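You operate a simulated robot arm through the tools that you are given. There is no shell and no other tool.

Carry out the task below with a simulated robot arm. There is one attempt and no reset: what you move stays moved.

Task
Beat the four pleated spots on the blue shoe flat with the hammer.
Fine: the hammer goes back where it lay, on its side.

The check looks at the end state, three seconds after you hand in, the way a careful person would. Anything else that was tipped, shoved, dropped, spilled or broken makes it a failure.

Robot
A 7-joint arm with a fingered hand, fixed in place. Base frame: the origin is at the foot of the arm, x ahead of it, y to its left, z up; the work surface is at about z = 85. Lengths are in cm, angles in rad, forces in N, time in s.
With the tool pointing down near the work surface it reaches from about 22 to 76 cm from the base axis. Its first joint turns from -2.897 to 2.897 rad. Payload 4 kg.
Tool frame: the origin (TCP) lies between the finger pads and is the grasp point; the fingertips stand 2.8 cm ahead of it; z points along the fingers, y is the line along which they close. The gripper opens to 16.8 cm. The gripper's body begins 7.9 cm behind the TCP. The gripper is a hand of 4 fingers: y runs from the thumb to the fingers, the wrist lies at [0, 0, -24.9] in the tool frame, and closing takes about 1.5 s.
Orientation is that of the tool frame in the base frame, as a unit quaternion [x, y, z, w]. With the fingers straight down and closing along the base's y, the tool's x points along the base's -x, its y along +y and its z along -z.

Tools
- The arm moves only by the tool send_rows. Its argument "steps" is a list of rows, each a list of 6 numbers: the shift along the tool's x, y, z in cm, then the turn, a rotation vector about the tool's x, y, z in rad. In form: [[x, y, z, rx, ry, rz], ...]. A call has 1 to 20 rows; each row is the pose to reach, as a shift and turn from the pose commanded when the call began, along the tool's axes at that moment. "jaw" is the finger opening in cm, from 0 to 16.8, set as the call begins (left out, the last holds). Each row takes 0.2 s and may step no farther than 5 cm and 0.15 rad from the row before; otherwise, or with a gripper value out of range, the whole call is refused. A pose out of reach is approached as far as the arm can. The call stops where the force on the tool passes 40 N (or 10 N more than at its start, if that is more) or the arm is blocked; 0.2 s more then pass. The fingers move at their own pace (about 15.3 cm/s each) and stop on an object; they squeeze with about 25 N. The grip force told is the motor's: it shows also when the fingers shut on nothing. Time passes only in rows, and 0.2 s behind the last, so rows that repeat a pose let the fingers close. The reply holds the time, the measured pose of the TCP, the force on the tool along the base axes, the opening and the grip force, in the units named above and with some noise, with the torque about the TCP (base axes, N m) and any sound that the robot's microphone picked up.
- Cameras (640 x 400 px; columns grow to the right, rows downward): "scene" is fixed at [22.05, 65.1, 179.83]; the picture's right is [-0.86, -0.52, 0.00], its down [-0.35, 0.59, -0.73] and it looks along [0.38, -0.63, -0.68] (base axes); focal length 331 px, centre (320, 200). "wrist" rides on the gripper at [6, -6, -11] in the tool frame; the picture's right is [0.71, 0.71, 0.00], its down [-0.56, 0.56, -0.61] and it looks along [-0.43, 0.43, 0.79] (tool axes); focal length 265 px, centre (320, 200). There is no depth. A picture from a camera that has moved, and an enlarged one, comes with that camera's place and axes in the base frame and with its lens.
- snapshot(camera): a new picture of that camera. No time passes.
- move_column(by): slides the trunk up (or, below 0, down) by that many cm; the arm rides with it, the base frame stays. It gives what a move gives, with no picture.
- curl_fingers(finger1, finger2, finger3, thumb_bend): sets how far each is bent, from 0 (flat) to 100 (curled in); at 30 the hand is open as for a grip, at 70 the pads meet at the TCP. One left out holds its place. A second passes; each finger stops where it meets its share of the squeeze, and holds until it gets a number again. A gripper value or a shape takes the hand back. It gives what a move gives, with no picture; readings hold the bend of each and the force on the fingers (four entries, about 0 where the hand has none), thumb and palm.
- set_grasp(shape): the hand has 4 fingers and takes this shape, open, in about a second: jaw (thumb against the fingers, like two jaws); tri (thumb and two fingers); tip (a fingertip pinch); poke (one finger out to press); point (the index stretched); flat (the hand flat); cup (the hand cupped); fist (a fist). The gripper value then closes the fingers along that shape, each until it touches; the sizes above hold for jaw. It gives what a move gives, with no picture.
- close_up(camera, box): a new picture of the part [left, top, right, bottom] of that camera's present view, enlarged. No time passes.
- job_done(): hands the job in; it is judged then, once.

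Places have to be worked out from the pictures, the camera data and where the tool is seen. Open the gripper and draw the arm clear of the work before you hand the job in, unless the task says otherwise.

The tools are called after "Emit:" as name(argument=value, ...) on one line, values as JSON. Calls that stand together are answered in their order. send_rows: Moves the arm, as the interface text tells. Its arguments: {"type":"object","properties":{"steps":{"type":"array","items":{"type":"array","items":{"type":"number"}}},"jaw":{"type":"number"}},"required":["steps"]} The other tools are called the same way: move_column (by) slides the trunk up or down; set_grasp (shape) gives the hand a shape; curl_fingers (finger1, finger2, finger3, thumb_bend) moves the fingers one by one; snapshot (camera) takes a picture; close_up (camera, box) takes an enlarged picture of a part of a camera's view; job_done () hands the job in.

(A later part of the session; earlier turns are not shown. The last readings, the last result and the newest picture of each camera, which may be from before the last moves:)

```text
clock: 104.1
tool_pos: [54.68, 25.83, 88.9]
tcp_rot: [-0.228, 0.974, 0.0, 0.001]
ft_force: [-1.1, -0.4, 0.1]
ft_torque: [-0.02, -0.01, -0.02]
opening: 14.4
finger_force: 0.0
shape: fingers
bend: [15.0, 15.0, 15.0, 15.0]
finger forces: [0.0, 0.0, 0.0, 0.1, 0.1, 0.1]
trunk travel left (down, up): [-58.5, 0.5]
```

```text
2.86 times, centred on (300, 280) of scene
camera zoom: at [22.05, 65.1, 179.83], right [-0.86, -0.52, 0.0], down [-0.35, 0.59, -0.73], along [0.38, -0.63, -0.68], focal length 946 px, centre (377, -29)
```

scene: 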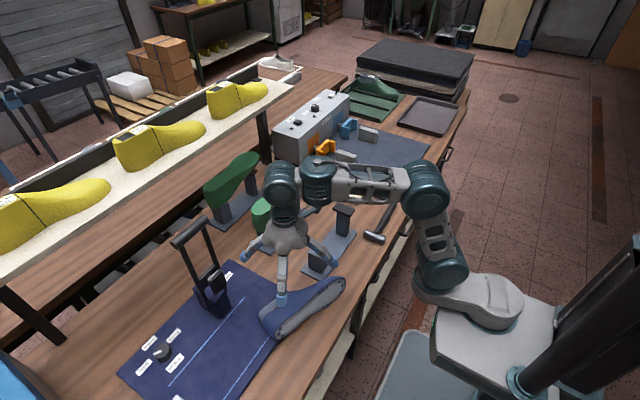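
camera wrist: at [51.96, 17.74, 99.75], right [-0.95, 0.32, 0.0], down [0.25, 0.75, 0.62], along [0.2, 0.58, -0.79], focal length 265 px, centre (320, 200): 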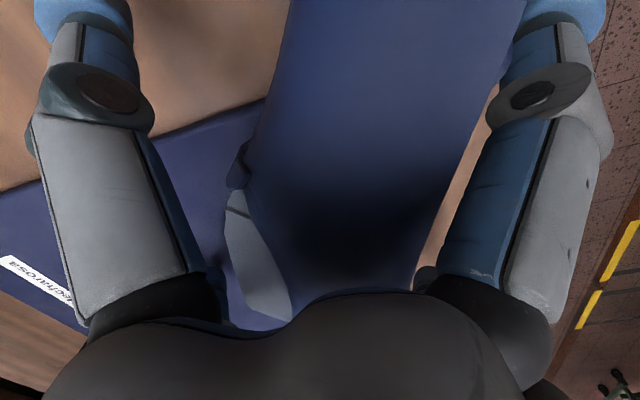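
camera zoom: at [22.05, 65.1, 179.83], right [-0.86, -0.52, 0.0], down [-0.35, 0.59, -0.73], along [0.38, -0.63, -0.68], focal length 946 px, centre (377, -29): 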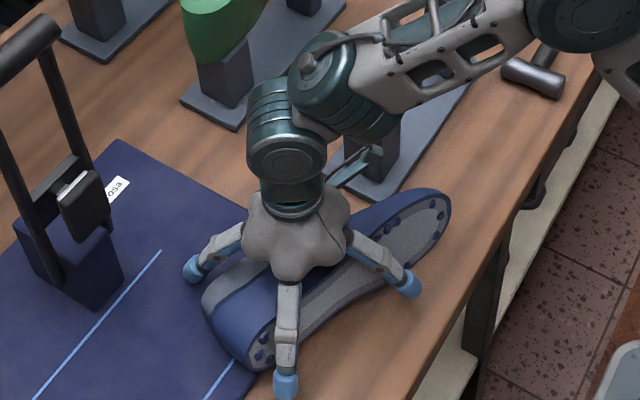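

No contact on the way down. I close the hand on the shoe with all four digits.

Emit:
send_rows(steps=[[0, 0, 0, 0, 0, 0], [0, 0, 0, 0, 0, 0], [0, 0, 0, 0, 0, 0], [0, 0, 0, 0, 0, 0], [0, 0, 0, 0, 0, 0], [0, 0, 0, 0, 0, 0], [0, 0, 0, 0, 0, 0], [0, 0, 0, 0, 0, 0]], jaw=0)

Emit:
snapshot(camera="wrist")

Emit:
close_up(camera="scene", box=[230, 210, 370, 350])

```text
clock: 105.9
tool_pos: [54.8, 25.66, 88.97]
tcp_rot: [-0.227, 0.974, 0.001, 0.001]
ft_force: [13.2, -13.3, 16.0]
ft_torque: [-1.35, -0.6, -0.2]
opening: 10.4
finger_force: 25.0
shape: jaw
bend: [28.0, 27.0, 20.0, 34.0]
finger forces: [17.6, 27.8, 39.5, 0.0, 35.0, 0.0]
trunk travel left (down, up): [-58.5, 0.5]
```

```text
taken
camera wrist: at [52.02, 17.5, 99.84], right [-0.95, 0.32, 0.0], down [0.25, 0.75, 0.62], along [0.2, 0.58, -0.79], focal length 265 px, centre (320, 200)
```

wrist: 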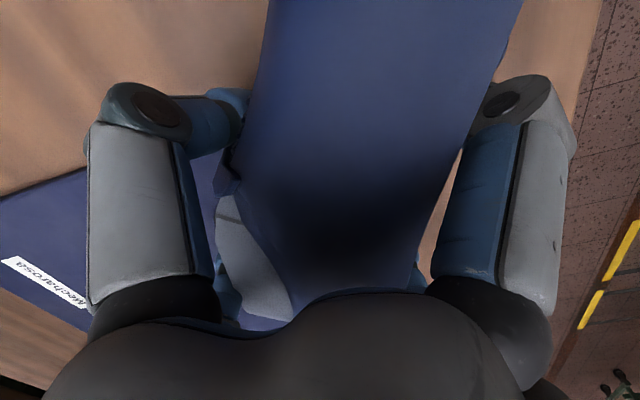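

```text
2.86 times, centred on (300, 280) of scene
camera zoom: at [22.05, 65.1, 179.83], right [-0.86, -0.52, 0.0], down [-0.35, 0.59, -0.73], along [0.38, -0.63, -0.68], focal length 946 px, centre (377, -29)
```

zoom: 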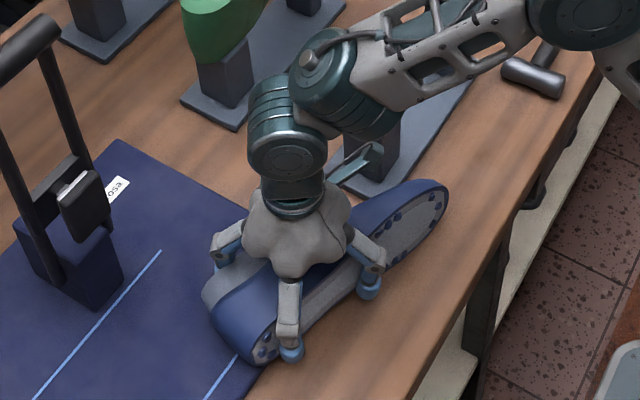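

A firm grip (18–40 N per digit). I lift 3 cm and check that the shoe comes along.

Emit:
send_rows(steps=[[0, 0, -0.8, 0, 0, 0], [0, 0, -1.6, 0, 0, 0], [0, 0, -2.4, 0, 0, 0], [0, 0, -3.2, 0, 0, 0], [0, 0, -3.2, 0, 0, 0]])

Emit:
snapshot(camera="wrist")

Emit:
close_up(camera="scene", box=[230, 210, 370, 350])

```text
clock: 107.1
tool_pos: [54.81, 25.98, 92.22]
tcp_rot: [-0.229, 0.973, 0.0, 0.001]
ft_force: [0.6, 0.9, -7.6]
ft_torque: [0.1, -0.11, -0.01]
opening: 10.26
finger_force: 24.7
shape: jaw
bend: [29.0, 27.0, 20.0, 35.0]
finger forces: [24.0, 31.0, 33.0, 0.0, 25.3, 0.0]
trunk travel left (down, up): [-58.5, 0.5]
```

```text
taken
camera wrist: at [52.04, 17.77, 102.96], right [-0.95, 0.32, 0.0], down [0.25, 0.75, 0.62], along [0.2, 0.58, -0.79], focal length 265 px, centre (320, 200)
```

wrist: 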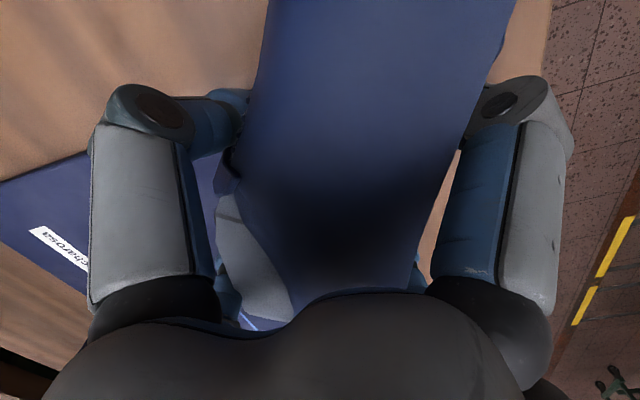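

```text
2.86 times, centred on (300, 280) of scene
camera zoom: at [22.05, 65.1, 179.83], right [-0.86, -0.52, 0.0], down [-0.35, 0.59, -0.73], along [0.38, -0.63, -0.68], focal length 946 px, centre (377, -29)
```

zoom: 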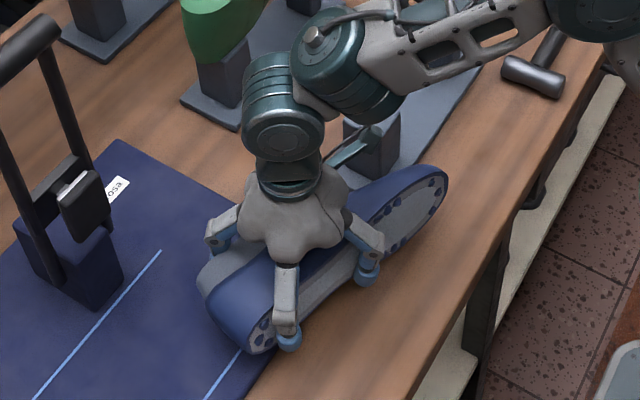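

The shoe is held firmly near its balance point. I raise it to z≈108 and draw it slightly toward the robot, clear of everything for turning.

Emit:
send_rows(steps=[[0, 0, -4, 0, 0, 0], [0, 0, -8, 0, 0, 0], [1.5, 0.3, -12, 0, 0, 0], [3.5, 0.7, -15, 0, 0, 0], [5.5, 1.2, -16, 0, 0, 0], [7.8, 1.7, -16, 0, 0, 0], [7.8, 1.7, -16, 0, 0, 0]])

Emit:
snapshot(camera="scene")

```text
clock: 108.7
tool_pos: [47.13, 23.95, 108.04]
tcp_rot: [-0.229, 0.973, 0.0, 0.001]
ft_force: [-0.5, -0.4, -6.5]
ft_torque: [0.14, -0.14, 0.0]
opening: 10.25
finger_force: 24.9
shape: jaw
bend: [29.0, 27.0, 20.0, 35.0]
finger forces: [23.7, 30.5, 32.3, 0.0, 25.3, 0.1]
trunk travel left (down, up): [-58.5, 0.5]
```

```text
taken
```

scene: 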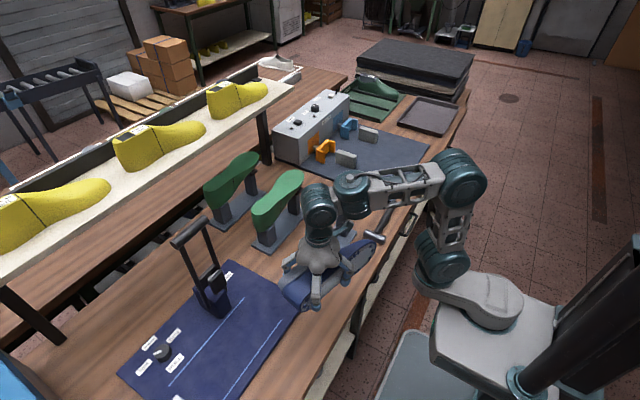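

Next I yaw the shoe about 137° clockwise so that the sole faces away from the robot, in line with the arm's plane.

Emit:
send_rows(steps=[[0, 0, 0, 0, 0, 0.1406], [0, 0, 0, 0, 0, 0.2812], [0, 0, 0, 0, 0, 0.4218], [0, 0, 0, 0, 0, 0.5624], [0, 0, 0, 0, 0, 0.7029], [0, 0, 0, 0, 0, 0.8435], [0, 0, 0, 0, 0, 0.9841], [0, 0, 0, 0, 0, 1.1247], [0, 0, 0, 0, 0, 1.2653], [0, 0, 0, 0, 0, 1.4059], [0, 0, 0, 0, 0, 1.5465], [0, 0, 0, 0, 0, 1.6871], [0, 0, 0, 0, 0, 1.8276], [0, 0, 0, 0, 0, 1.9682], [0, 0, 0, 0, 0, 2.1088], [0, 0, 0, 0, 0, 2.2494], [0, 0, 0, 0, 0, 2.39], [0, 0, 0, 0, 0, 2.39]])

Emit:
snapshot(camera="scene")

Emit:
close_up(camera="scene", box=[250, 190, 400, 330])

```text
clock: 112.5
tool_pos: [47.13, 23.89, 108.14]
tcp_rot: [0.822, 0.57, 0.001, -0.001]
ft_force: [0.0, 0.6, -7.6]
ft_torque: [-0.19, -0.05, 0.0]
opening: 10.21
finger_force: 25.0
shape: jaw
bend: [29.0, 27.0, 20.0, 35.0]
finger forces: [23.7, 29.8, 31.0, 0.0, 26.3, 0.0]
trunk travel left (down, up): [-58.5, 0.5]
```

```text
taken
```

scene: 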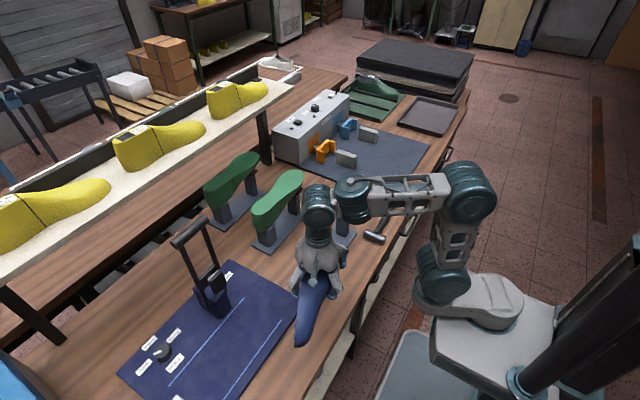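

```text
2.86 times, centred on (325, 260) of scene
camera zoom: at [22.05, 65.1, 179.83], right [-0.86, -0.52, 0.0], down [-0.35, 0.59, -0.73], along [0.38, -0.63, -0.68], focal length 946 px, centre (306, 29)
```

zoom: 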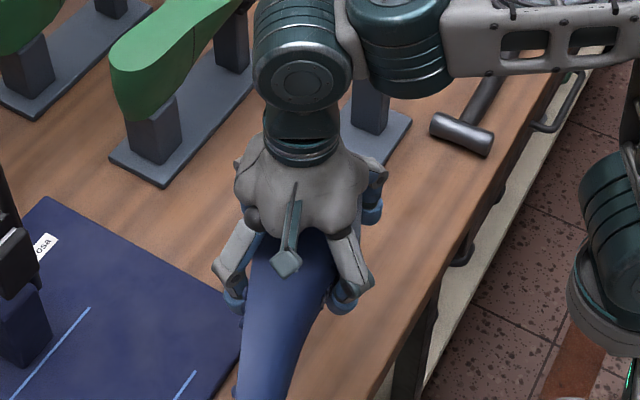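

Held this way, the lower digits would end up under the cone when I turn it sole-up, so I set the shoe back down on its side here and regrasp it nearer the toe, beyond the cone. I move over free bench at (56, 28) and lower it.

Emit:
send_rows(steps=[[1.75, 1.7, 0, 0, 0, 0], [3.5, 3.4, 0, 0, 0, 0], [5.2, 5.1, 2, 0, 0, 0], [6.95, 6.9, 6, 0, 0, 0], [6.95, 6.9, 10, 0, 0, 0], [6.95, 6.9, 14, 0, 0, 0], [6.95, 6.9, 16, 0, 0, 0], [6.95, 6.9, 17.5, 0, 0, 0], [6.95, 6.9, 18.5, 0, 0, 0], [6.95, 6.9, 18.9, 0, 0, 0]])

Emit:
close_up(camera="scene", box=[230, 200, 390, 350])

Emit:
snapshot(camera="wrist")

```text
clock: 114.7
tool_pos: [56.11, 27.92, 89.25]
tcp_rot: [0.822, 0.569, 0.004, 0.0]
ft_force: [3.8, -4.4, 17.6]
ft_torque: [2.55, 0.18, -0.36]
opening: 10.05
finger_force: 24.8
shape: jaw
bend: [26.0, 28.0, 19.0, 35.0]
finger forces: [30.2, 30.3, 36.8, 0.0, 21.6, 0.0]
trunk travel left (down, up): [-58.5, 0.5]
```

```text
2.67 times, centred on (310, 275) of scene
camera zoom: at [22.05, 65.1, 179.83], right [-0.86, -0.52, 0.0], down [-0.35, 0.59, -0.73], along [0.38, -0.63, -0.68], focal length 883 px, centre (347, 0)
```

zoom: 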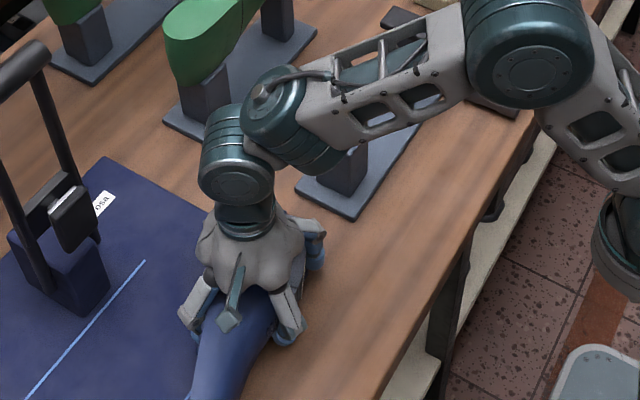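

```text
taken
camera wrist: at [52.39, 35.58, 100.19], right [0.91, 0.41, 0.01], down [0.32, -0.72, 0.61], along [0.26, -0.56, -0.79], focal length 265 px, centre (320, 200)
```

wrist: 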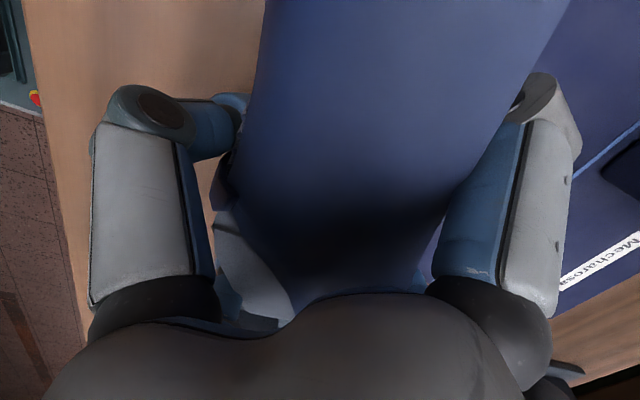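

The toe side has touched down (17 N). I open all digits and lift away to look.

Emit:
curl_fingers(finger1=15, finger2=15, finger3=15, thumb_bend=15)

Emit:
send_rows(steps=[[0, 0, -3, 0, 0, 0], [0, 0, -7, 0, 0, 0], [0, 0, -11, 0, 0, 0], [0, 0, -15, 0, 0, 0], [0, 0, -19, 0, 0, 0], [0, 0, -19, 0, 0, 0]])

Emit:
snapshot(camera="wrist")

Emit:
close_up(camera="scene", box=[230, 220, 370, 370])

```text
clock: 115.7
tool_pos: [56.03, 28.08, 89.16]
tcp_rot: [0.821, 0.571, 0.001, 0.0]
ft_force: [-0.8, 0.3, 0.9]
ft_torque: [0.03, 0.01, 0.02]
opening: 14.4
finger_force: 0.1
shape: fingers
bend: [15.0, 15.0, 15.0, 15.0]
finger forces: [0.0, 0.1, 0.0, 0.1, 0.0, 0.0]
trunk travel left (down, up): [-58.5, 0.5]
```

```text
clock: 117.1
tool_pos: [55.86, 28.31, 108.15]
tcp_rot: [0.821, 0.571, 0.001, 0.0]
ft_force: [0.2, 0.9, 0.7]
ft_torque: [0.01, -0.01, 0.01]
opening: 14.42
finger_force: 0.2
shape: fingers
bend: [15.0, 15.0, 15.0, 15.0]
finger forces: [0.0, 0.0, 0.0, 0.0, 0.0, 0.0]
trunk travel left (down, up): [-58.5, 0.5]
```

```text
taken
camera wrist: at [52.27, 35.85, 118.99], right [0.91, 0.42, 0.0], down [0.33, -0.72, 0.61], along [0.26, -0.56, -0.79], focal length 265 px, centre (320, 200)
```

wrist: 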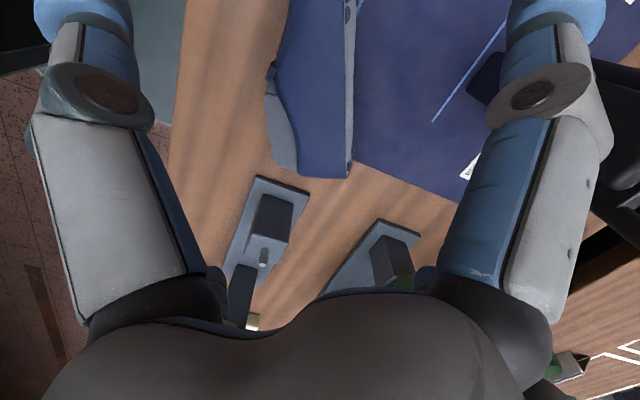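

```text
2.67 times, centred on (300, 295) of scene
camera zoom: at [22.05, 65.1, 179.83], right [-0.86, -0.52, 0.0], down [-0.35, 0.59, -0.73], along [0.38, -0.63, -0.68], focal length 883 px, centre (373, -53)
```

zoom: 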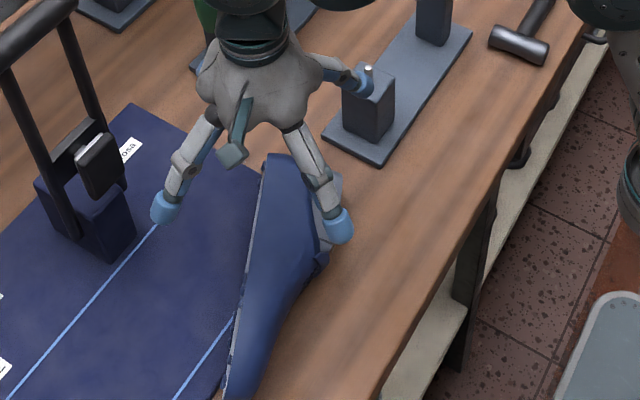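

The shoe settled on its right side again. I shift about 5.5 cm toward its toe at this height and check the alignment over the instep.

Emit:
send_rows(steps=[[1.4, -1.1, 0, 0, 0, 0], [2.8, -2.3, 0, 0, 0, 0], [4.2, -3.4, 0, 0, 0, 0], [4.2, -3.4, 0, 0, 0, 0]])

Emit:
snapshot(camera="wrist")

Emit:
close_up(camera="wrist", box=[210, 0, 450, 180])

```text
clock: 118.1
tool_pos: [54.17, 33.27, 108.19]
tcp_rot: [0.821, 0.57, 0.002, -0.001]
ft_force: [0.0, -0.2, 0.6]
ft_torque: [-0.01, 0.04, -0.01]
opening: 14.41
finger_force: 0.0
shape: fingers
bend: [15.0, 15.0, 15.0, 15.0]
finger forces: [0.0, 0.0, 0.1, 0.0, 0.1, 0.0]
trunk travel left (down, up): [-58.5, 0.5]
```

```text
taken
camera wrist: at [50.66, 40.87, 119.09], right [0.91, 0.42, 0.0], down [0.33, -0.72, 0.61], along [0.26, -0.56, -0.79], focal length 265 px, centre (320, 200)
```

wrist: 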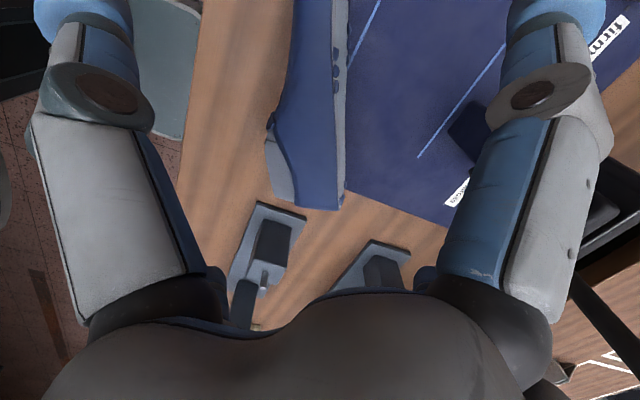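

```text
2.22 times, centred on (330, 90) of wrist
camera zoom: at [50.66, 40.87, 119.09], right [0.91, 0.42, 0.0], down [0.33, -0.72, 0.61], along [0.26, -0.56, -0.79], focal length 590 px, centre (298, 444)
```

zoom: 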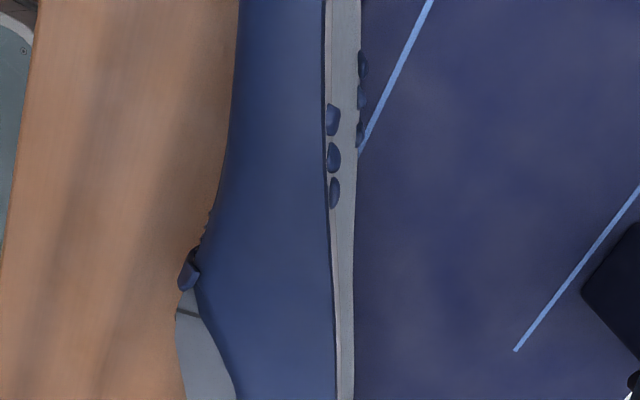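

The hand's axis now meets the shoe just past the cone's front end (between cone and ball). I make a small sideways correction, descend and close on the instep.

Emit:
send_rows(steps=[[0.06, -0.63, 4, 0, 0, 0], [0.06, -0.63, 8, 0, 0, 0], [0.06, -0.63, 12, 0, 0, 0], [0.06, -0.63, 15, 0, 0, 0], [0.06, -0.63, 17, 0, 0, 0], [0.06, -0.63, 19, 0, 0, 0], [0.06, -0.63, 19.2, 0, 0, 0]])

Emit:
snapshot(camera="wrist")

Emit:
close_up(camera="scene", box=[220, 220, 380, 390])

```text
clock: 119.7
tool_pos: [53.65, 33.47, 89.08]
tcp_rot: [0.822, 0.57, 0.0, 0.0]
ft_force: [-1.4, -1.0, 2.1]
ft_torque: [-0.22, 0.01, -0.15]
opening: 14.42
finger_force: 1.1
shape: fingers
bend: [15.0, 15.0, 13.0, 15.0]
finger forces: [0.1, 0.1, 2.5, 0.0, 0.1, 0.0]
trunk travel left (down, up): [-58.5, 0.5]
```

```text
taken
camera wrist: at [50.03, 41.1, 99.88], right [0.91, 0.42, 0.0], down [0.33, -0.72, 0.61], along [0.26, -0.56, -0.79], focal length 265 px, centre (320, 200)
```

wrist: 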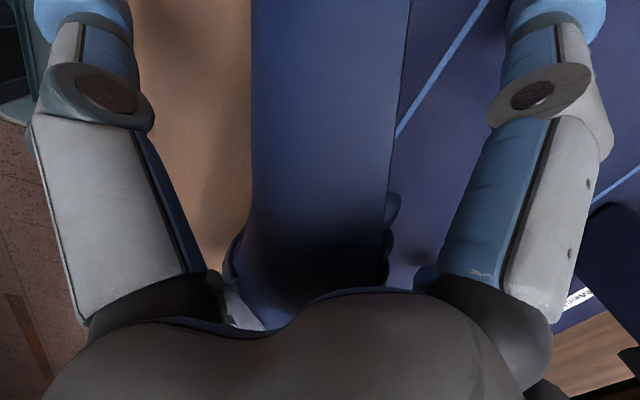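

```text
2.35 times, centred on (300, 305) of scene
camera zoom: at [22.05, 65.1, 179.83], right [-0.86, -0.52, 0.0], down [-0.35, 0.59, -0.73], along [0.38, -0.63, -0.68], focal length 779 px, centre (367, -47)
```

zoom: 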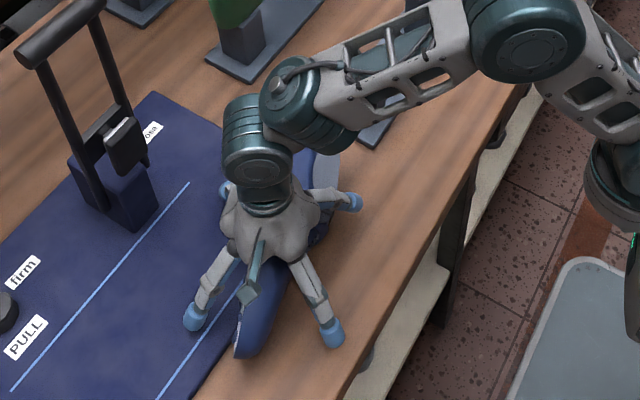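

Only a light touch of finger 3 on the cone edge. I close all digits on the instep.

Emit:
send_rows(steps=[[0, 0, 0, 0, 0, 0], [0, 0, 0, 0, 0, 0], [0, 0, 0, 0, 0, 0], [0, 0, 0, 0, 0, 0], [0, 0, 0, 0, 0, 0], [0, 0, 0, 0, 0, 0], [0, 0, 0, 0, 0, 0], [0, 0, 0, 0, 0, 0]], jaw=0)

Emit:
snapshot(camera="wrist")

Emit:
close_up(camera="scene", box=[220, 220, 380, 390])

```text
clock: 121.5
tool_pos: [53.67, 33.52, 89.13]
tcp_rot: [0.821, 0.57, 0.003, 0.0]
ft_force: [5.2, 8.3, 15.7]
ft_torque: [1.98, -0.56, -0.15]
opening: 7.04
finger_force: 24.9
shape: jaw
bend: [24.0, 23.0, 27.0, 66.0]
finger forces: [42.4, 33.0, 36.5, 0.0, 23.7, 0.1]
trunk travel left (down, up): [-58.5, 0.5]
```

```text
taken
camera wrist: at [50.03, 41.18, 100.02], right [0.91, 0.42, 0.01], down [0.33, -0.72, 0.61], along [0.26, -0.56, -0.79], focal length 265 px, centre (320, 200)
```

wrist: 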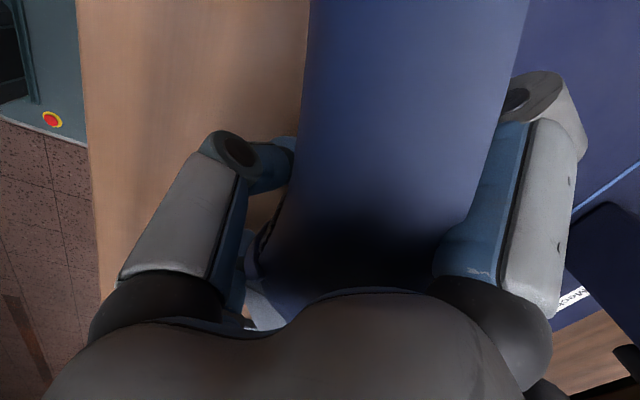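

```text
2.35 times, centred on (300, 305) of scene
camera zoom: at [22.05, 65.1, 179.83], right [-0.86, -0.52, 0.0], down [-0.35, 0.59, -0.73], along [0.38, -0.63, -0.68], focal length 779 px, centre (367, -47)
```

zoom: 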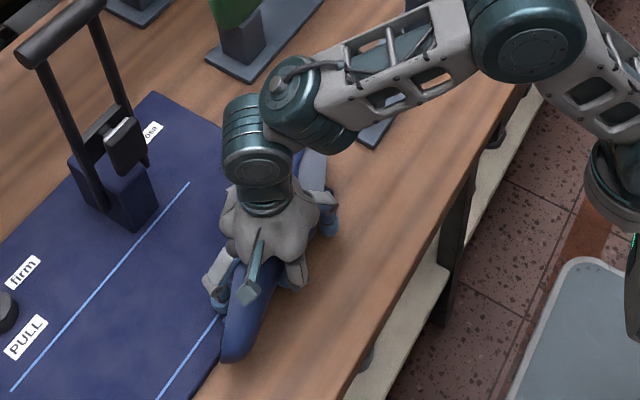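

Firmly gripped again. I lift it to about z=110 and check its attitude.

Emit:
send_rows(steps=[[0, 0, -1, 0, 0, 0], [0, 0, -2.5, 0, 0, 0], [0, 0, -6, 0, 0, 0], [0, 0, -10, 0, 0, 0], [0, 0, -14, 0, 0, 0], [0, 0, -18, 0, 0, 0], [0, 0, -20, 0, 0, 0], [0, 0, -20, 0, 0, 0]])

Emit:
snapshot(camera="scene")

Emit:
close_up(camera="scene", box=[230, 210, 370, 350])

```text
clock: 123.3
tool_pos: [53.59, 33.49, 109.07]
tcp_rot: [0.821, 0.571, 0.001, -0.001]
ft_force: [-0.1, 0.0, -7.7]
ft_torque: [0.18, 0.18, -0.02]
opening: 6.94
finger_force: 25.2
shape: jaw
bend: [25.0, 23.0, 26.0, 66.0]
finger forces: [28.4, 30.1, 34.9, 0.0, 26.3, 0.0]
trunk travel left (down, up): [-58.5, 0.5]
```

```text
taken
```

scene: 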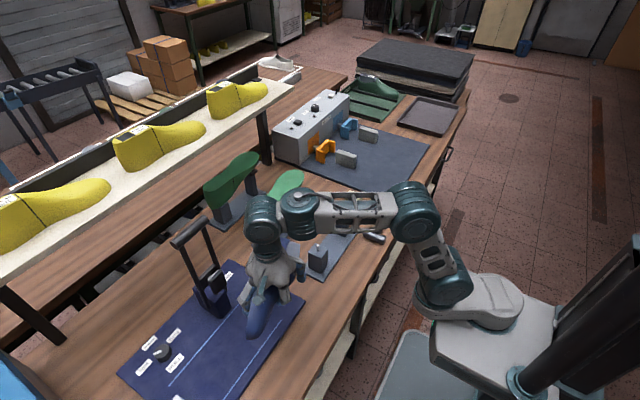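

```text
2.86 times, centred on (300, 280) of scene
camera zoom: at [22.05, 65.1, 179.83], right [-0.86, -0.52, 0.0], down [-0.35, 0.59, -0.73], along [0.38, -0.63, -0.68], focal length 946 px, centre (377, -29)
```

zoom: 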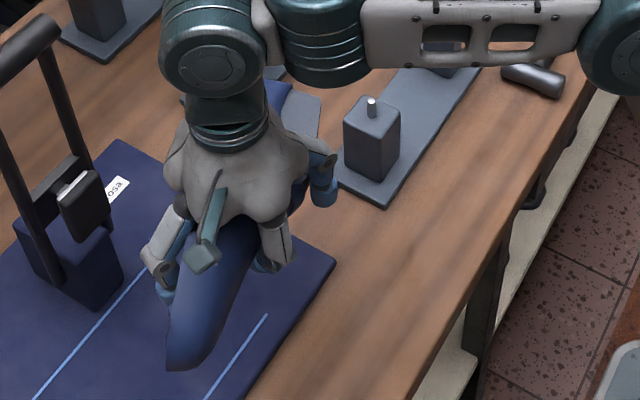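

Held well. Now I pitch the hand forward in the arm's plane, first by about 32°, watching the reach.

Emit:
send_rows(steps=[[0, 0, 0, -0.099, 0.1006, 0], [0, 0, 0, -0.198, 0.2013, 0], [0, 0, 0, -0.297, 0.3019, 0], [0, 0, 0, -0.396, 0.4025, 0]])

Emit:
snapshot(camera="scene")

```text
clock: 124.3
tool_pos: [53.63, 33.51, 109.03]
tcp_rot: [0.789, 0.548, 0.276, 0.048]
ft_force: [-0.1, 0.2, -7.8]
ft_torque: [0.18, 0.14, 0.02]
opening: 6.92
finger_force: 24.9
shape: jaw
bend: [26.0, 23.0, 26.0, 66.0]
finger forces: [28.0, 30.3, 36.6, 0.0, 27.3, 0.0]
trunk travel left (down, up): [-58.5, 0.5]
```

```text
taken
```

scene: 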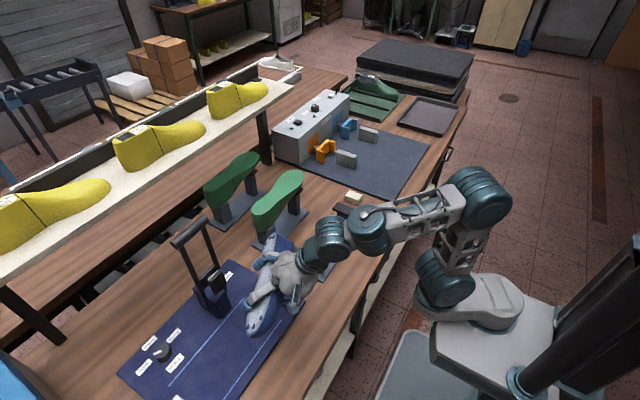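

Reaching fine, and the sole is turning up. I pitch another 33°.

Emit:
send_rows(steps=[[0, 0, 0, -0.1, 0.1016, 0], [0, 0, 0, -0.2, 0.2032, 0], [0, 0, 0, -0.3, 0.3048, 0], [0, 0, 0, -0.4, 0.4064, 0], [0, 0, 0, -0.4, 0.4064, 0]])

Emit:
snapshot(camera="scene")

Emit:
close_up(camera="scene", box=[210, 190, 370, 350])

Emit:
snapshot(camera="wrist")

```text
clock: 125.5
tool_pos: [53.7, 33.62, 108.83]
tcp_rot: [0.699, 0.483, 0.52, 0.09]
ft_force: [-0.2, 0.3, -7.5]
ft_torque: [0.22, 0.05, -0.01]
opening: 6.87
finger_force: 25.0
shape: jaw
bend: [26.0, 23.0, 26.0, 66.0]
finger forces: [27.5, 30.8, 37.7, 0.1, 28.1, 0.0]
trunk travel left (down, up): [-58.5, 0.5]
```

```text
taken
```

scene: 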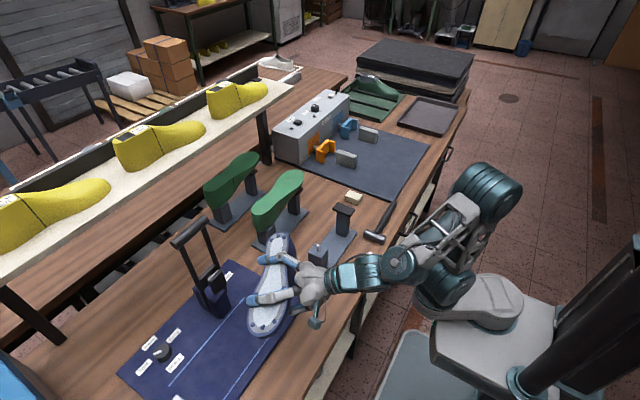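

```text
2.50 times, centred on (290, 270) of scene
camera zoom: at [22.05, 65.1, 179.83], right [-0.86, -0.52, 0.0], down [-0.35, 0.59, -0.73], along [0.38, -0.63, -0.68], focal length 828 px, centre (395, 25)
```

zoom: 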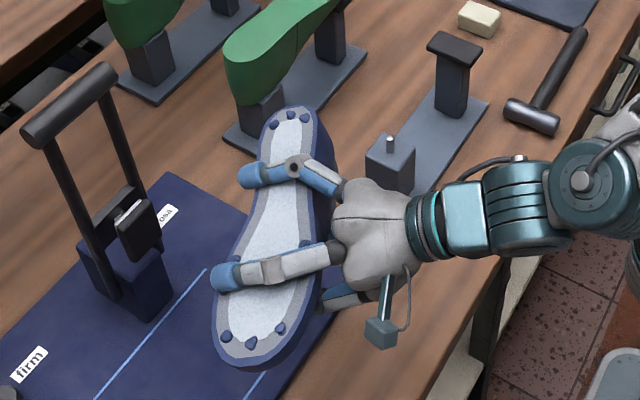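

```text
taken
camera wrist: at [41.14, 37.16, 113.73], right [0.41, 0.18, 0.9], down [-0.17, -0.95, 0.27], along [0.9, -0.26, -0.36], focal length 265 px, centre (320, 200)
```

wrist: 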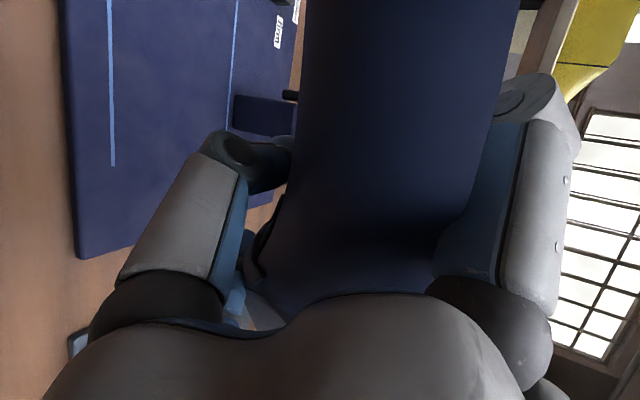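

The sole now faces up, heel toward −y. I lower the shoe toward the bench, quickly first and then slowly until the cone touches.

Emit:
send_rows(steps=[[-1.92, -1.88, 1.33, 0, 0, 0], [-3.84, -3.77, 2.66, 0, 0, 0], [-5.76, -5.65, 4.0, 0, 0, 0], [-7.68, -7.54, 5.33, 0, 0, 0], [-8.32, -8.16, 5.77, 0, 0, 0], [-8.96, -8.79, 6.22, 0, 0, 0], [-9.6, -9.42, 6.66, 0, 0, 0]])

Emit:
close_up(camera="scene", box=[210, 210, 370, 370])

Emit:
snapshot(camera="wrist")

```text
clock: 127.1
tool_pos: [53.99, 33.7, 94.04]
tcp_rot: [0.692, 0.481, 0.53, 0.091]
ft_force: [-0.5, -0.6, -7.7]
ft_torque: [0.26, 0.06, 0.0]
opening: 6.78
finger_force: 25.0
shape: jaw
bend: [26.0, 23.0, 26.0, 66.0]
finger forces: [28.3, 32.0, 37.1, 0.1, 29.1, 0.0]
trunk travel left (down, up): [-58.5, 0.5]
```

```text
2.50 times, centred on (290, 290) of scene
camera zoom: at [22.05, 65.1, 179.83], right [-0.86, -0.52, 0.0], down [-0.35, 0.59, -0.73], along [0.38, -0.63, -0.68], focal length 828 px, centre (395, -25)
```

zoom: 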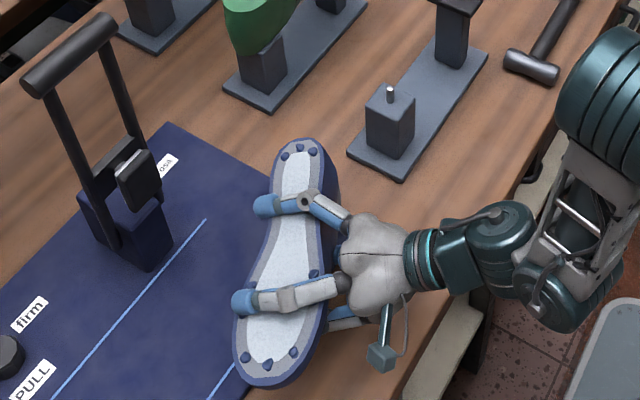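

```text
taken
camera wrist: at [41.33, 37.14, 98.57], right [0.39, 0.17, 0.91], down [-0.17, -0.95, 0.25], along [0.91, -0.25, -0.34], focal length 265 px, centre (320, 200)
```

wrist: 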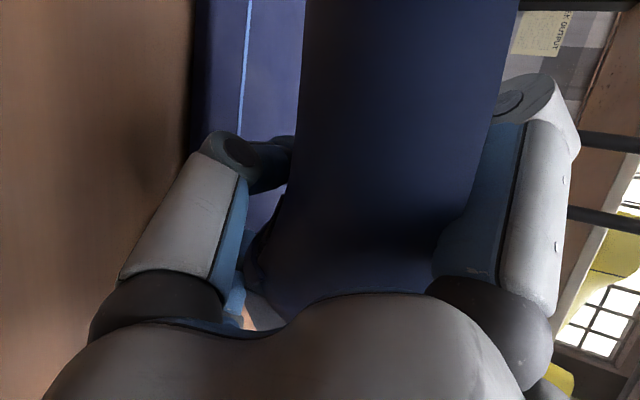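

No contact yet at z=94. I keep lowering in half-centimetre steps.

Emit:
send_rows(steps=[[-0.32, -0.31, 0.22, 0, 0, 0], [-0.64, -0.63, 0.44, 0, 0, 0], [-0.96, -0.94, 0.67, 0, 0, 0], [-1.28, -1.26, 0.89, 0, 0, 0]])

```text
clock: 128.3
tool_pos: [54.32, 33.42, 92.75]
tcp_rot: [0.686, 0.48, 0.538, 0.099]
ft_force: [-0.1, -3.3, 18.8]
ft_torque: [-1.16, -0.54, -0.07]
opening: 6.57
finger_force: 25.0
shape: jaw
bend: [26.0, 23.0, 24.0, 66.0]
finger forces: [36.0, 38.3, 79.6, 0.0, 27.2, 0.1]
trunk travel left (down, up): [-58.5, 0.5]
stopped in row 4: the force on the tool passed its limit at 41 N (the readings are from after the stop); the commanded pose is now the measured one
```

The cone has touched down. I ease up slightly, open only the two upper digits off the sole, and look.

Emit:
send_rows(steps=[[0.2, 0.2, -0.14, 0, 0, 0], [0.2, 0.2, -0.14, 0, 0, 0]])

Emit:
curl_fingers(finger1=5, finger2=5)

Emit:
close_up(camera="scene", box=[210, 210, 370, 370])

Emit:
snapshot(camera="wrist")

```text
clock: 128.9
tool_pos: [54.3, 33.41, 92.89]
tcp_rot: [0.688, 0.48, 0.535, 0.096]
ft_force: [3.4, -1.9, 12.0]
ft_torque: [-0.77, -0.71, 0.19]
opening: 6.58
finger_force: 24.7
shape: jaw
bend: [26.0, 23.0, 24.0, 66.0]
finger forces: [34.5, 37.3, 70.1, 0.1, 27.9, 0.0]
trunk travel left (down, up): [-58.5, 0.5]
```

```text
clock: 129.9
tool_pos: [54.27, 33.57, 92.69]
tcp_rot: [0.689, 0.48, 0.534, 0.095]
ft_force: [0.1, 1.2, -6.4]
ft_torque: [0.27, 0.01, -0.01]
opening: 10.99
finger_force: 18.1
shape: fingers
bend: [5.0, 4.0, 44.0, 74.0]
finger forces: [7.2, 7.0, 4.6, 0.1, 17.5, 0.0]
trunk travel left (down, up): [-58.5, 0.5]
```

```text
2.50 times, centred on (290, 290) of scene
camera zoom: at [22.05, 65.1, 179.83], right [-0.86, -0.52, 0.0], down [-0.35, 0.59, -0.73], along [0.38, -0.63, -0.68], focal length 828 px, centre (395, -25)
```

zoom: 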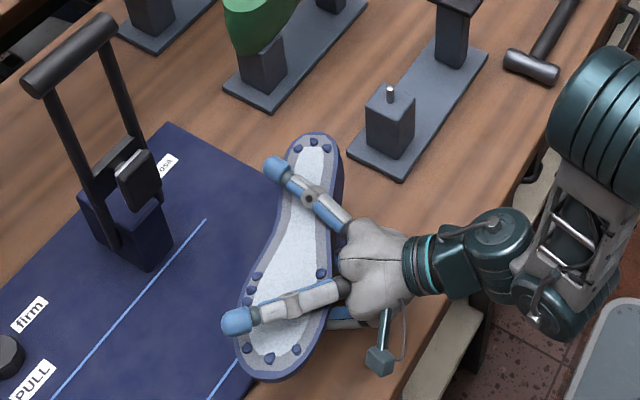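

```text
taken
camera wrist: at [41.57, 37.02, 97.09], right [0.37, 0.17, 0.91], down [-0.18, -0.95, 0.25], along [0.91, -0.26, -0.32], focal length 265 px, centre (320, 200)
```

wrist: 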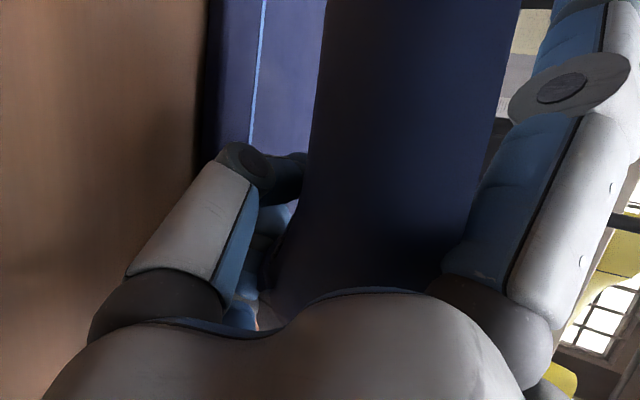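

The shoe still rests in the cradle of the lower digits. I lower a bit more until the bench carries it.

Emit:
send_rows(steps=[[-0.2, -0.2, 0.14, 0, 0, 0], [-0.4, -0.4, 0.28, 0, 0, 0], [-0.6, -0.6, 0.42, 0, 0, 0], [-0.8, -0.8, 0.56, 0, 0, 0]])

Emit:
close_up(camera="scene", box=[210, 210, 370, 370])

```text
clock: 130.9
tool_pos: [54.2, 33.47, 91.43]
tcp_rot: [0.689, 0.48, 0.534, 0.096]
ft_force: [-0.7, -0.5, -7.9]
ft_torque: [0.3, 0.04, 0.0]
opening: 11.0
finger_force: 17.8
shape: fingers
bend: [5.0, 4.0, 44.0, 74.0]
finger forces: [7.3, 6.8, 4.6, 0.0, 17.2, 0.1]
trunk travel left (down, up): [-58.5, 0.5]
```

```text
2.50 times, centred on (290, 290) of scene
camera zoom: at [22.05, 65.1, 179.83], right [-0.86, -0.52, 0.0], down [-0.35, 0.59, -0.73], along [0.38, -0.63, -0.68], focal length 828 px, centre (395, -25)
```

zoom: 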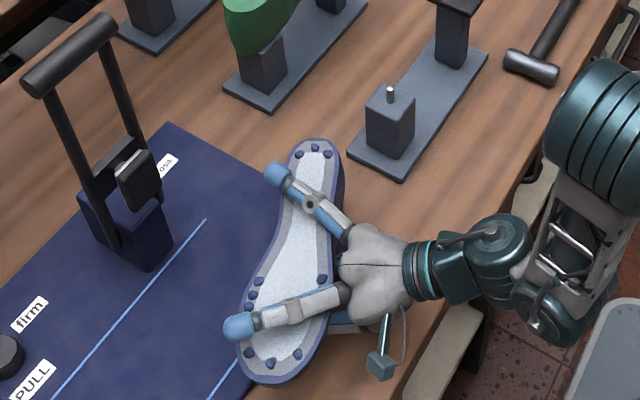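

Still carried. I continue lowering slowly.

Emit:
send_rows(steps=[[-0.25, -0.25, 0.18, 0, 0, 0], [-0.5, -0.5, 0.35, 0, 0, 0], [-0.75, -0.75, 0.53, 0, 0, 0], [-1.0, -1.0, 0.7, 0, 0, 0], [-1.25, -1.25, 0.88, 0, 0, 0]])

Emit:
close_up(camera="scene", box=[210, 210, 370, 370])

Emit:
snapshot(camera="wrist")

```text
clock: 132.2
tool_pos: [54.47, 33.44, 90.35]
tcp_rot: [0.684, 0.479, 0.541, 0.103]
ft_force: [2.2, -3.9, 18.4]
ft_torque: [-0.9, 0.05, 0.14]
opening: 11.03
finger_force: 38.0
shape: fingers
bend: [5.0, 4.0, 79.0, 74.0]
finger forces: [8.4, 13.5, 38.6, 0.1, 15.7, 0.0]
trunk travel left (down, up): [-58.5, 0.5]
stopped in row 5: the force on the tool passed its limit at 42 N (the readings are from after the stop); the commanded pose is now the measured one
```

```text
2.50 times, centred on (290, 290) of scene
camera zoom: at [22.05, 65.1, 179.83], right [-0.86, -0.52, 0.0], down [-0.35, 0.59, -0.73], along [0.38, -0.63, -0.68], focal length 828 px, centre (395, -25)
```

zoom: 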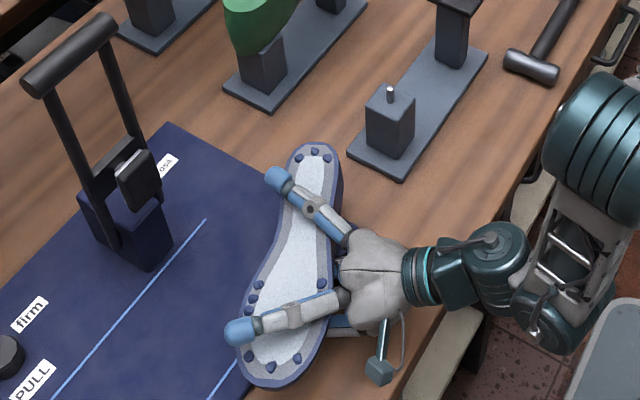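

```text
taken
camera wrist: at [41.78, 36.95, 94.41], right [0.35, 0.17, 0.92], down [-0.19, -0.95, 0.25], along [0.92, -0.26, -0.3], focal length 265 px, centre (320, 200)
```

wrist: 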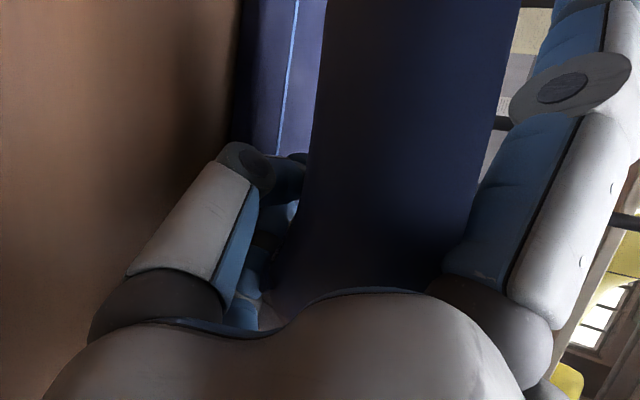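

The cone is on the bench and loads finger 3. I ease up half a centimetre and open the two lower digits part-way so that the shoe settles on the bench.

Emit:
send_rows(steps=[[0.35, 0.35, -0.25, 0, 0, 0], [0.55, 0.55, -0.39, 0, 0, 0]])

Emit:
curl_fingers(finger1=0, finger2=0, finger3=42, thumb_bend=42)

Emit:
close_up(camera="scene", box=[210, 210, 370, 370])

Emit:
snapshot(camera="wrist")

```text
clock: 132.8
tool_pos: [54.53, 33.49, 90.67]
tcp_rot: [0.687, 0.481, 0.536, 0.099]
ft_force: [-0.9, 1.0, -6.4]
ft_torque: [0.27, 0.06, 0.04]
opening: 10.99
finger_force: 19.1
shape: fingers
bend: [5.0, 4.0, 77.0, 74.0]
finger forces: [5.9, 9.1, 7.6, 0.0, 16.9, 0.0]
trunk travel left (down, up): [-58.5, 0.5]
```

```text
clock: 133.8
tool_pos: [54.66, 33.53, 91.46]
tcp_rot: [0.681, 0.479, 0.544, 0.102]
ft_force: [9.4, 4.5, 37.5]
ft_torque: [0.94, -0.92, -0.12]
opening: 12.19
finger_force: 18.5
shape: fingers
bend: [0.0, 0.0, 51.0, 52.0]
finger forces: [0.0, 0.1, 11.1, 0.0, 26.3, 0.0]
trunk travel left (down, up): [-58.5, 0.5]
```

```text
2.50 times, centred on (290, 290) of scene
camera zoom: at [22.05, 65.1, 179.83], right [-0.86, -0.52, 0.0], down [-0.35, 0.59, -0.73], along [0.38, -0.63, -0.68], focal length 828 px, centre (395, -25)
```

zoom: 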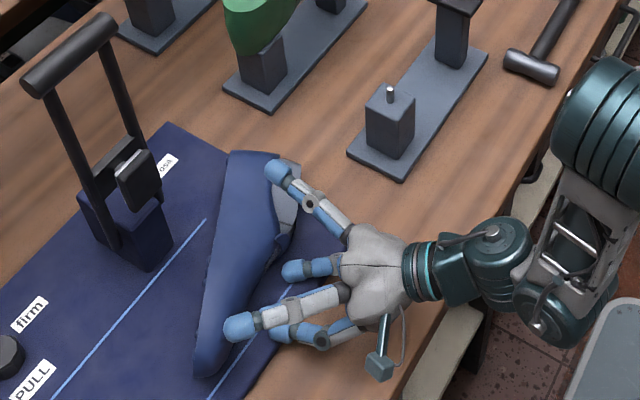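

```text
taken
camera wrist: at [41.75, 36.94, 95.48], right [0.35, 0.17, 0.92], down [-0.19, -0.95, 0.25], along [0.92, -0.26, -0.3], focal length 265 px, centre (320, 200)
```

wrist: 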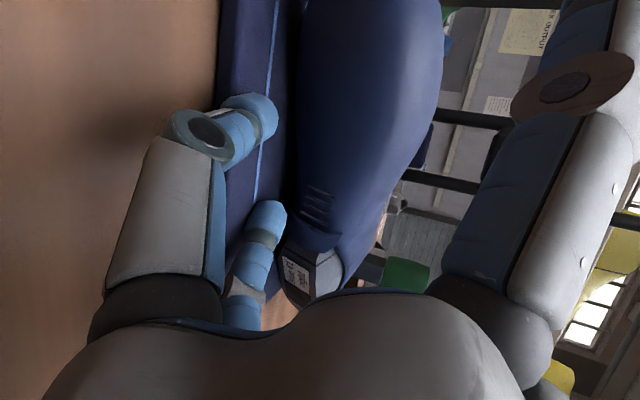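

The shoe tipped over forward onto its right side again (sole now facing away). I withdraw the hand: up, back, and then to pointing down, to regrasp it and this time tilt it fully level before releasing.

Emit:
send_rows(steps=[[0.96, 0.99, -0.58, 0, 0, 0], [2.57, 2.64, -1.55, 0, 0, 0], [1.46, 1.56, -5.2, 0, 0, 0], [0.35, 0.48, -8.9, 0, 0, 0], [1.42, 1.57, -9.54, 0.0929, -0.0915, 0.001], [2.49, 2.66, -10.2, 0.1859, -0.1831, 0.002], [3.56, 3.75, -10.8, 0.2788, -0.2746, 0.003], [4.63, 4.84, -11.5, 0.3717, -0.3661, 0.004], [5.7, 5.93, -12.1, 0.4647, -0.4577, 0.005], [6.77, 7.02, -12.7, 0.5576, -0.5492, 0.006], [7.84, 8.11, -13.4, 0.6505, -0.6407, 0.007], [8.91, 9.2, -14, 0.7435, -0.7323, 0.008], [10, 10.3, -14.7, 0.8364, -0.8238, 0.009], [10, 10.3, -14.7, 0.8364, -0.8238, 0.009]])

Emit:
curl_fingers(finger1=15, finger2=15, finger3=15, thumb_bend=15)

Emit:
snapshot(camera="scene")

Emit:
snapshot(camera="wrist")

```text
clock: 136.8
tool_pos: [47.55, 30.0, 109.98]
tcp_rot: [0.822, 0.57, -0.009, -0.003]
ft_force: [-0.5, 0.1, 0.0]
ft_torque: [0.02, -0.03, -0.01]
opening: 13.12
finger_force: 0.1
shape: fingers
bend: [0.0, 0.0, 42.0, 42.0]
finger forces: [0.0, 0.0, 0.0, 0.1, 0.0, 0.1]
trunk travel left (down, up): [-58.5, 0.5]
```

```text
clock: 137.8
tool_pos: [47.57, 30.12, 110.0]
tcp_rot: [0.822, 0.57, -0.008, -0.003]
ft_force: [0.1, 0.0, -0.4]
ft_torque: [0.05, 0.02, -0.02]
opening: 14.47
finger_force: 0.0
shape: fingers
bend: [15.0, 15.0, 15.0, 15.0]
finger forces: [0.0, 0.1, 0.1, 0.1, 0.0, 0.0]
trunk travel left (down, up): [-58.5, 0.5]
```

```text
taken
```

scene: 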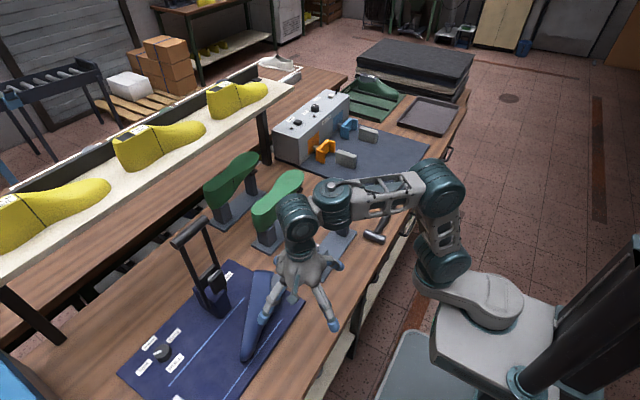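

```text
taken
camera wrist: at [44.14, 37.88, 120.82], right [0.91, 0.41, -0.02], down [0.34, -0.72, 0.61], along [0.24, -0.56, -0.79], focal length 265 px, centre (320, 200)
```

wrist: 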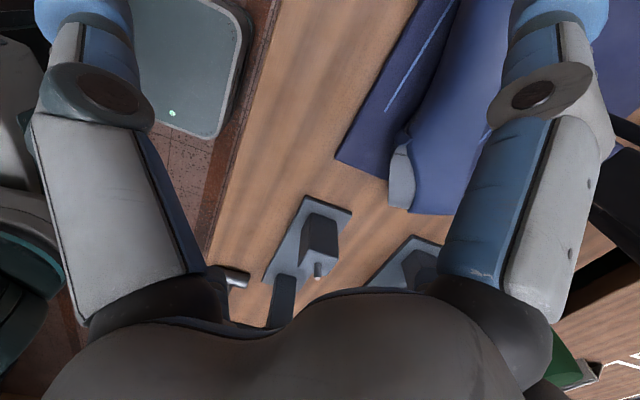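

The shoe lies on the mat, heel toward −y, sole facing away. I zoom to locate it.

Emit:
close_up(camera="scene", box=[215, 250, 325, 370])

Emit:
close_up(camera="wrist", box=[330, 0, 530, 230])

```text
3.33 times, centred on (270, 310) of scene
camera zoom: at [22.05, 65.1, 179.83], right [-0.86, -0.52, 0.0], down [-0.35, 0.59, -0.73], along [0.38, -0.63, -0.68], focal length 1104 px, centre (487, -167)
```

zoom: 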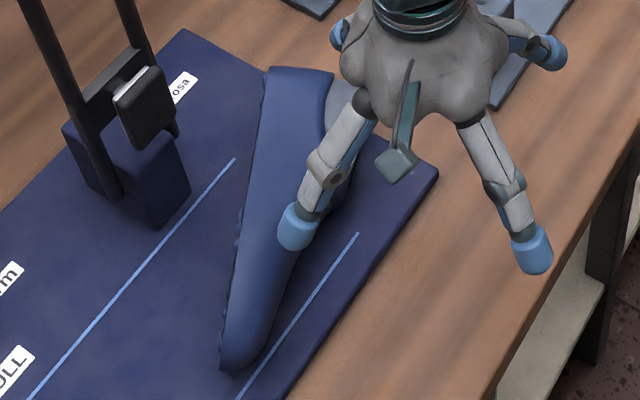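

```text
1.74 times, centred on (430, 115) of wrist
camera zoom: at [44.14, 37.88, 120.82], right [0.91, 0.41, -0.02], down [0.34, -0.72, 0.61], along [0.24, -0.56, -0.79], focal length 462 px, centre (129, 348)
```

zoom: 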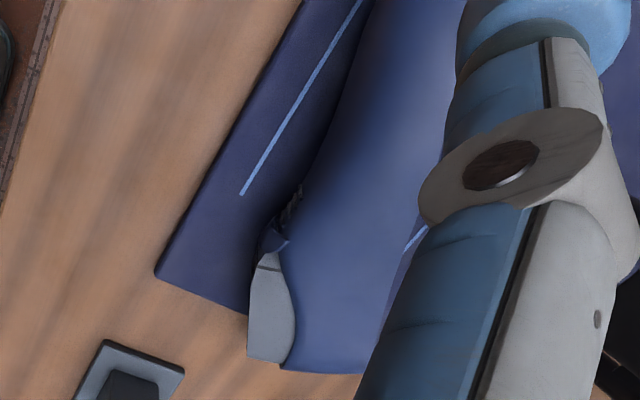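

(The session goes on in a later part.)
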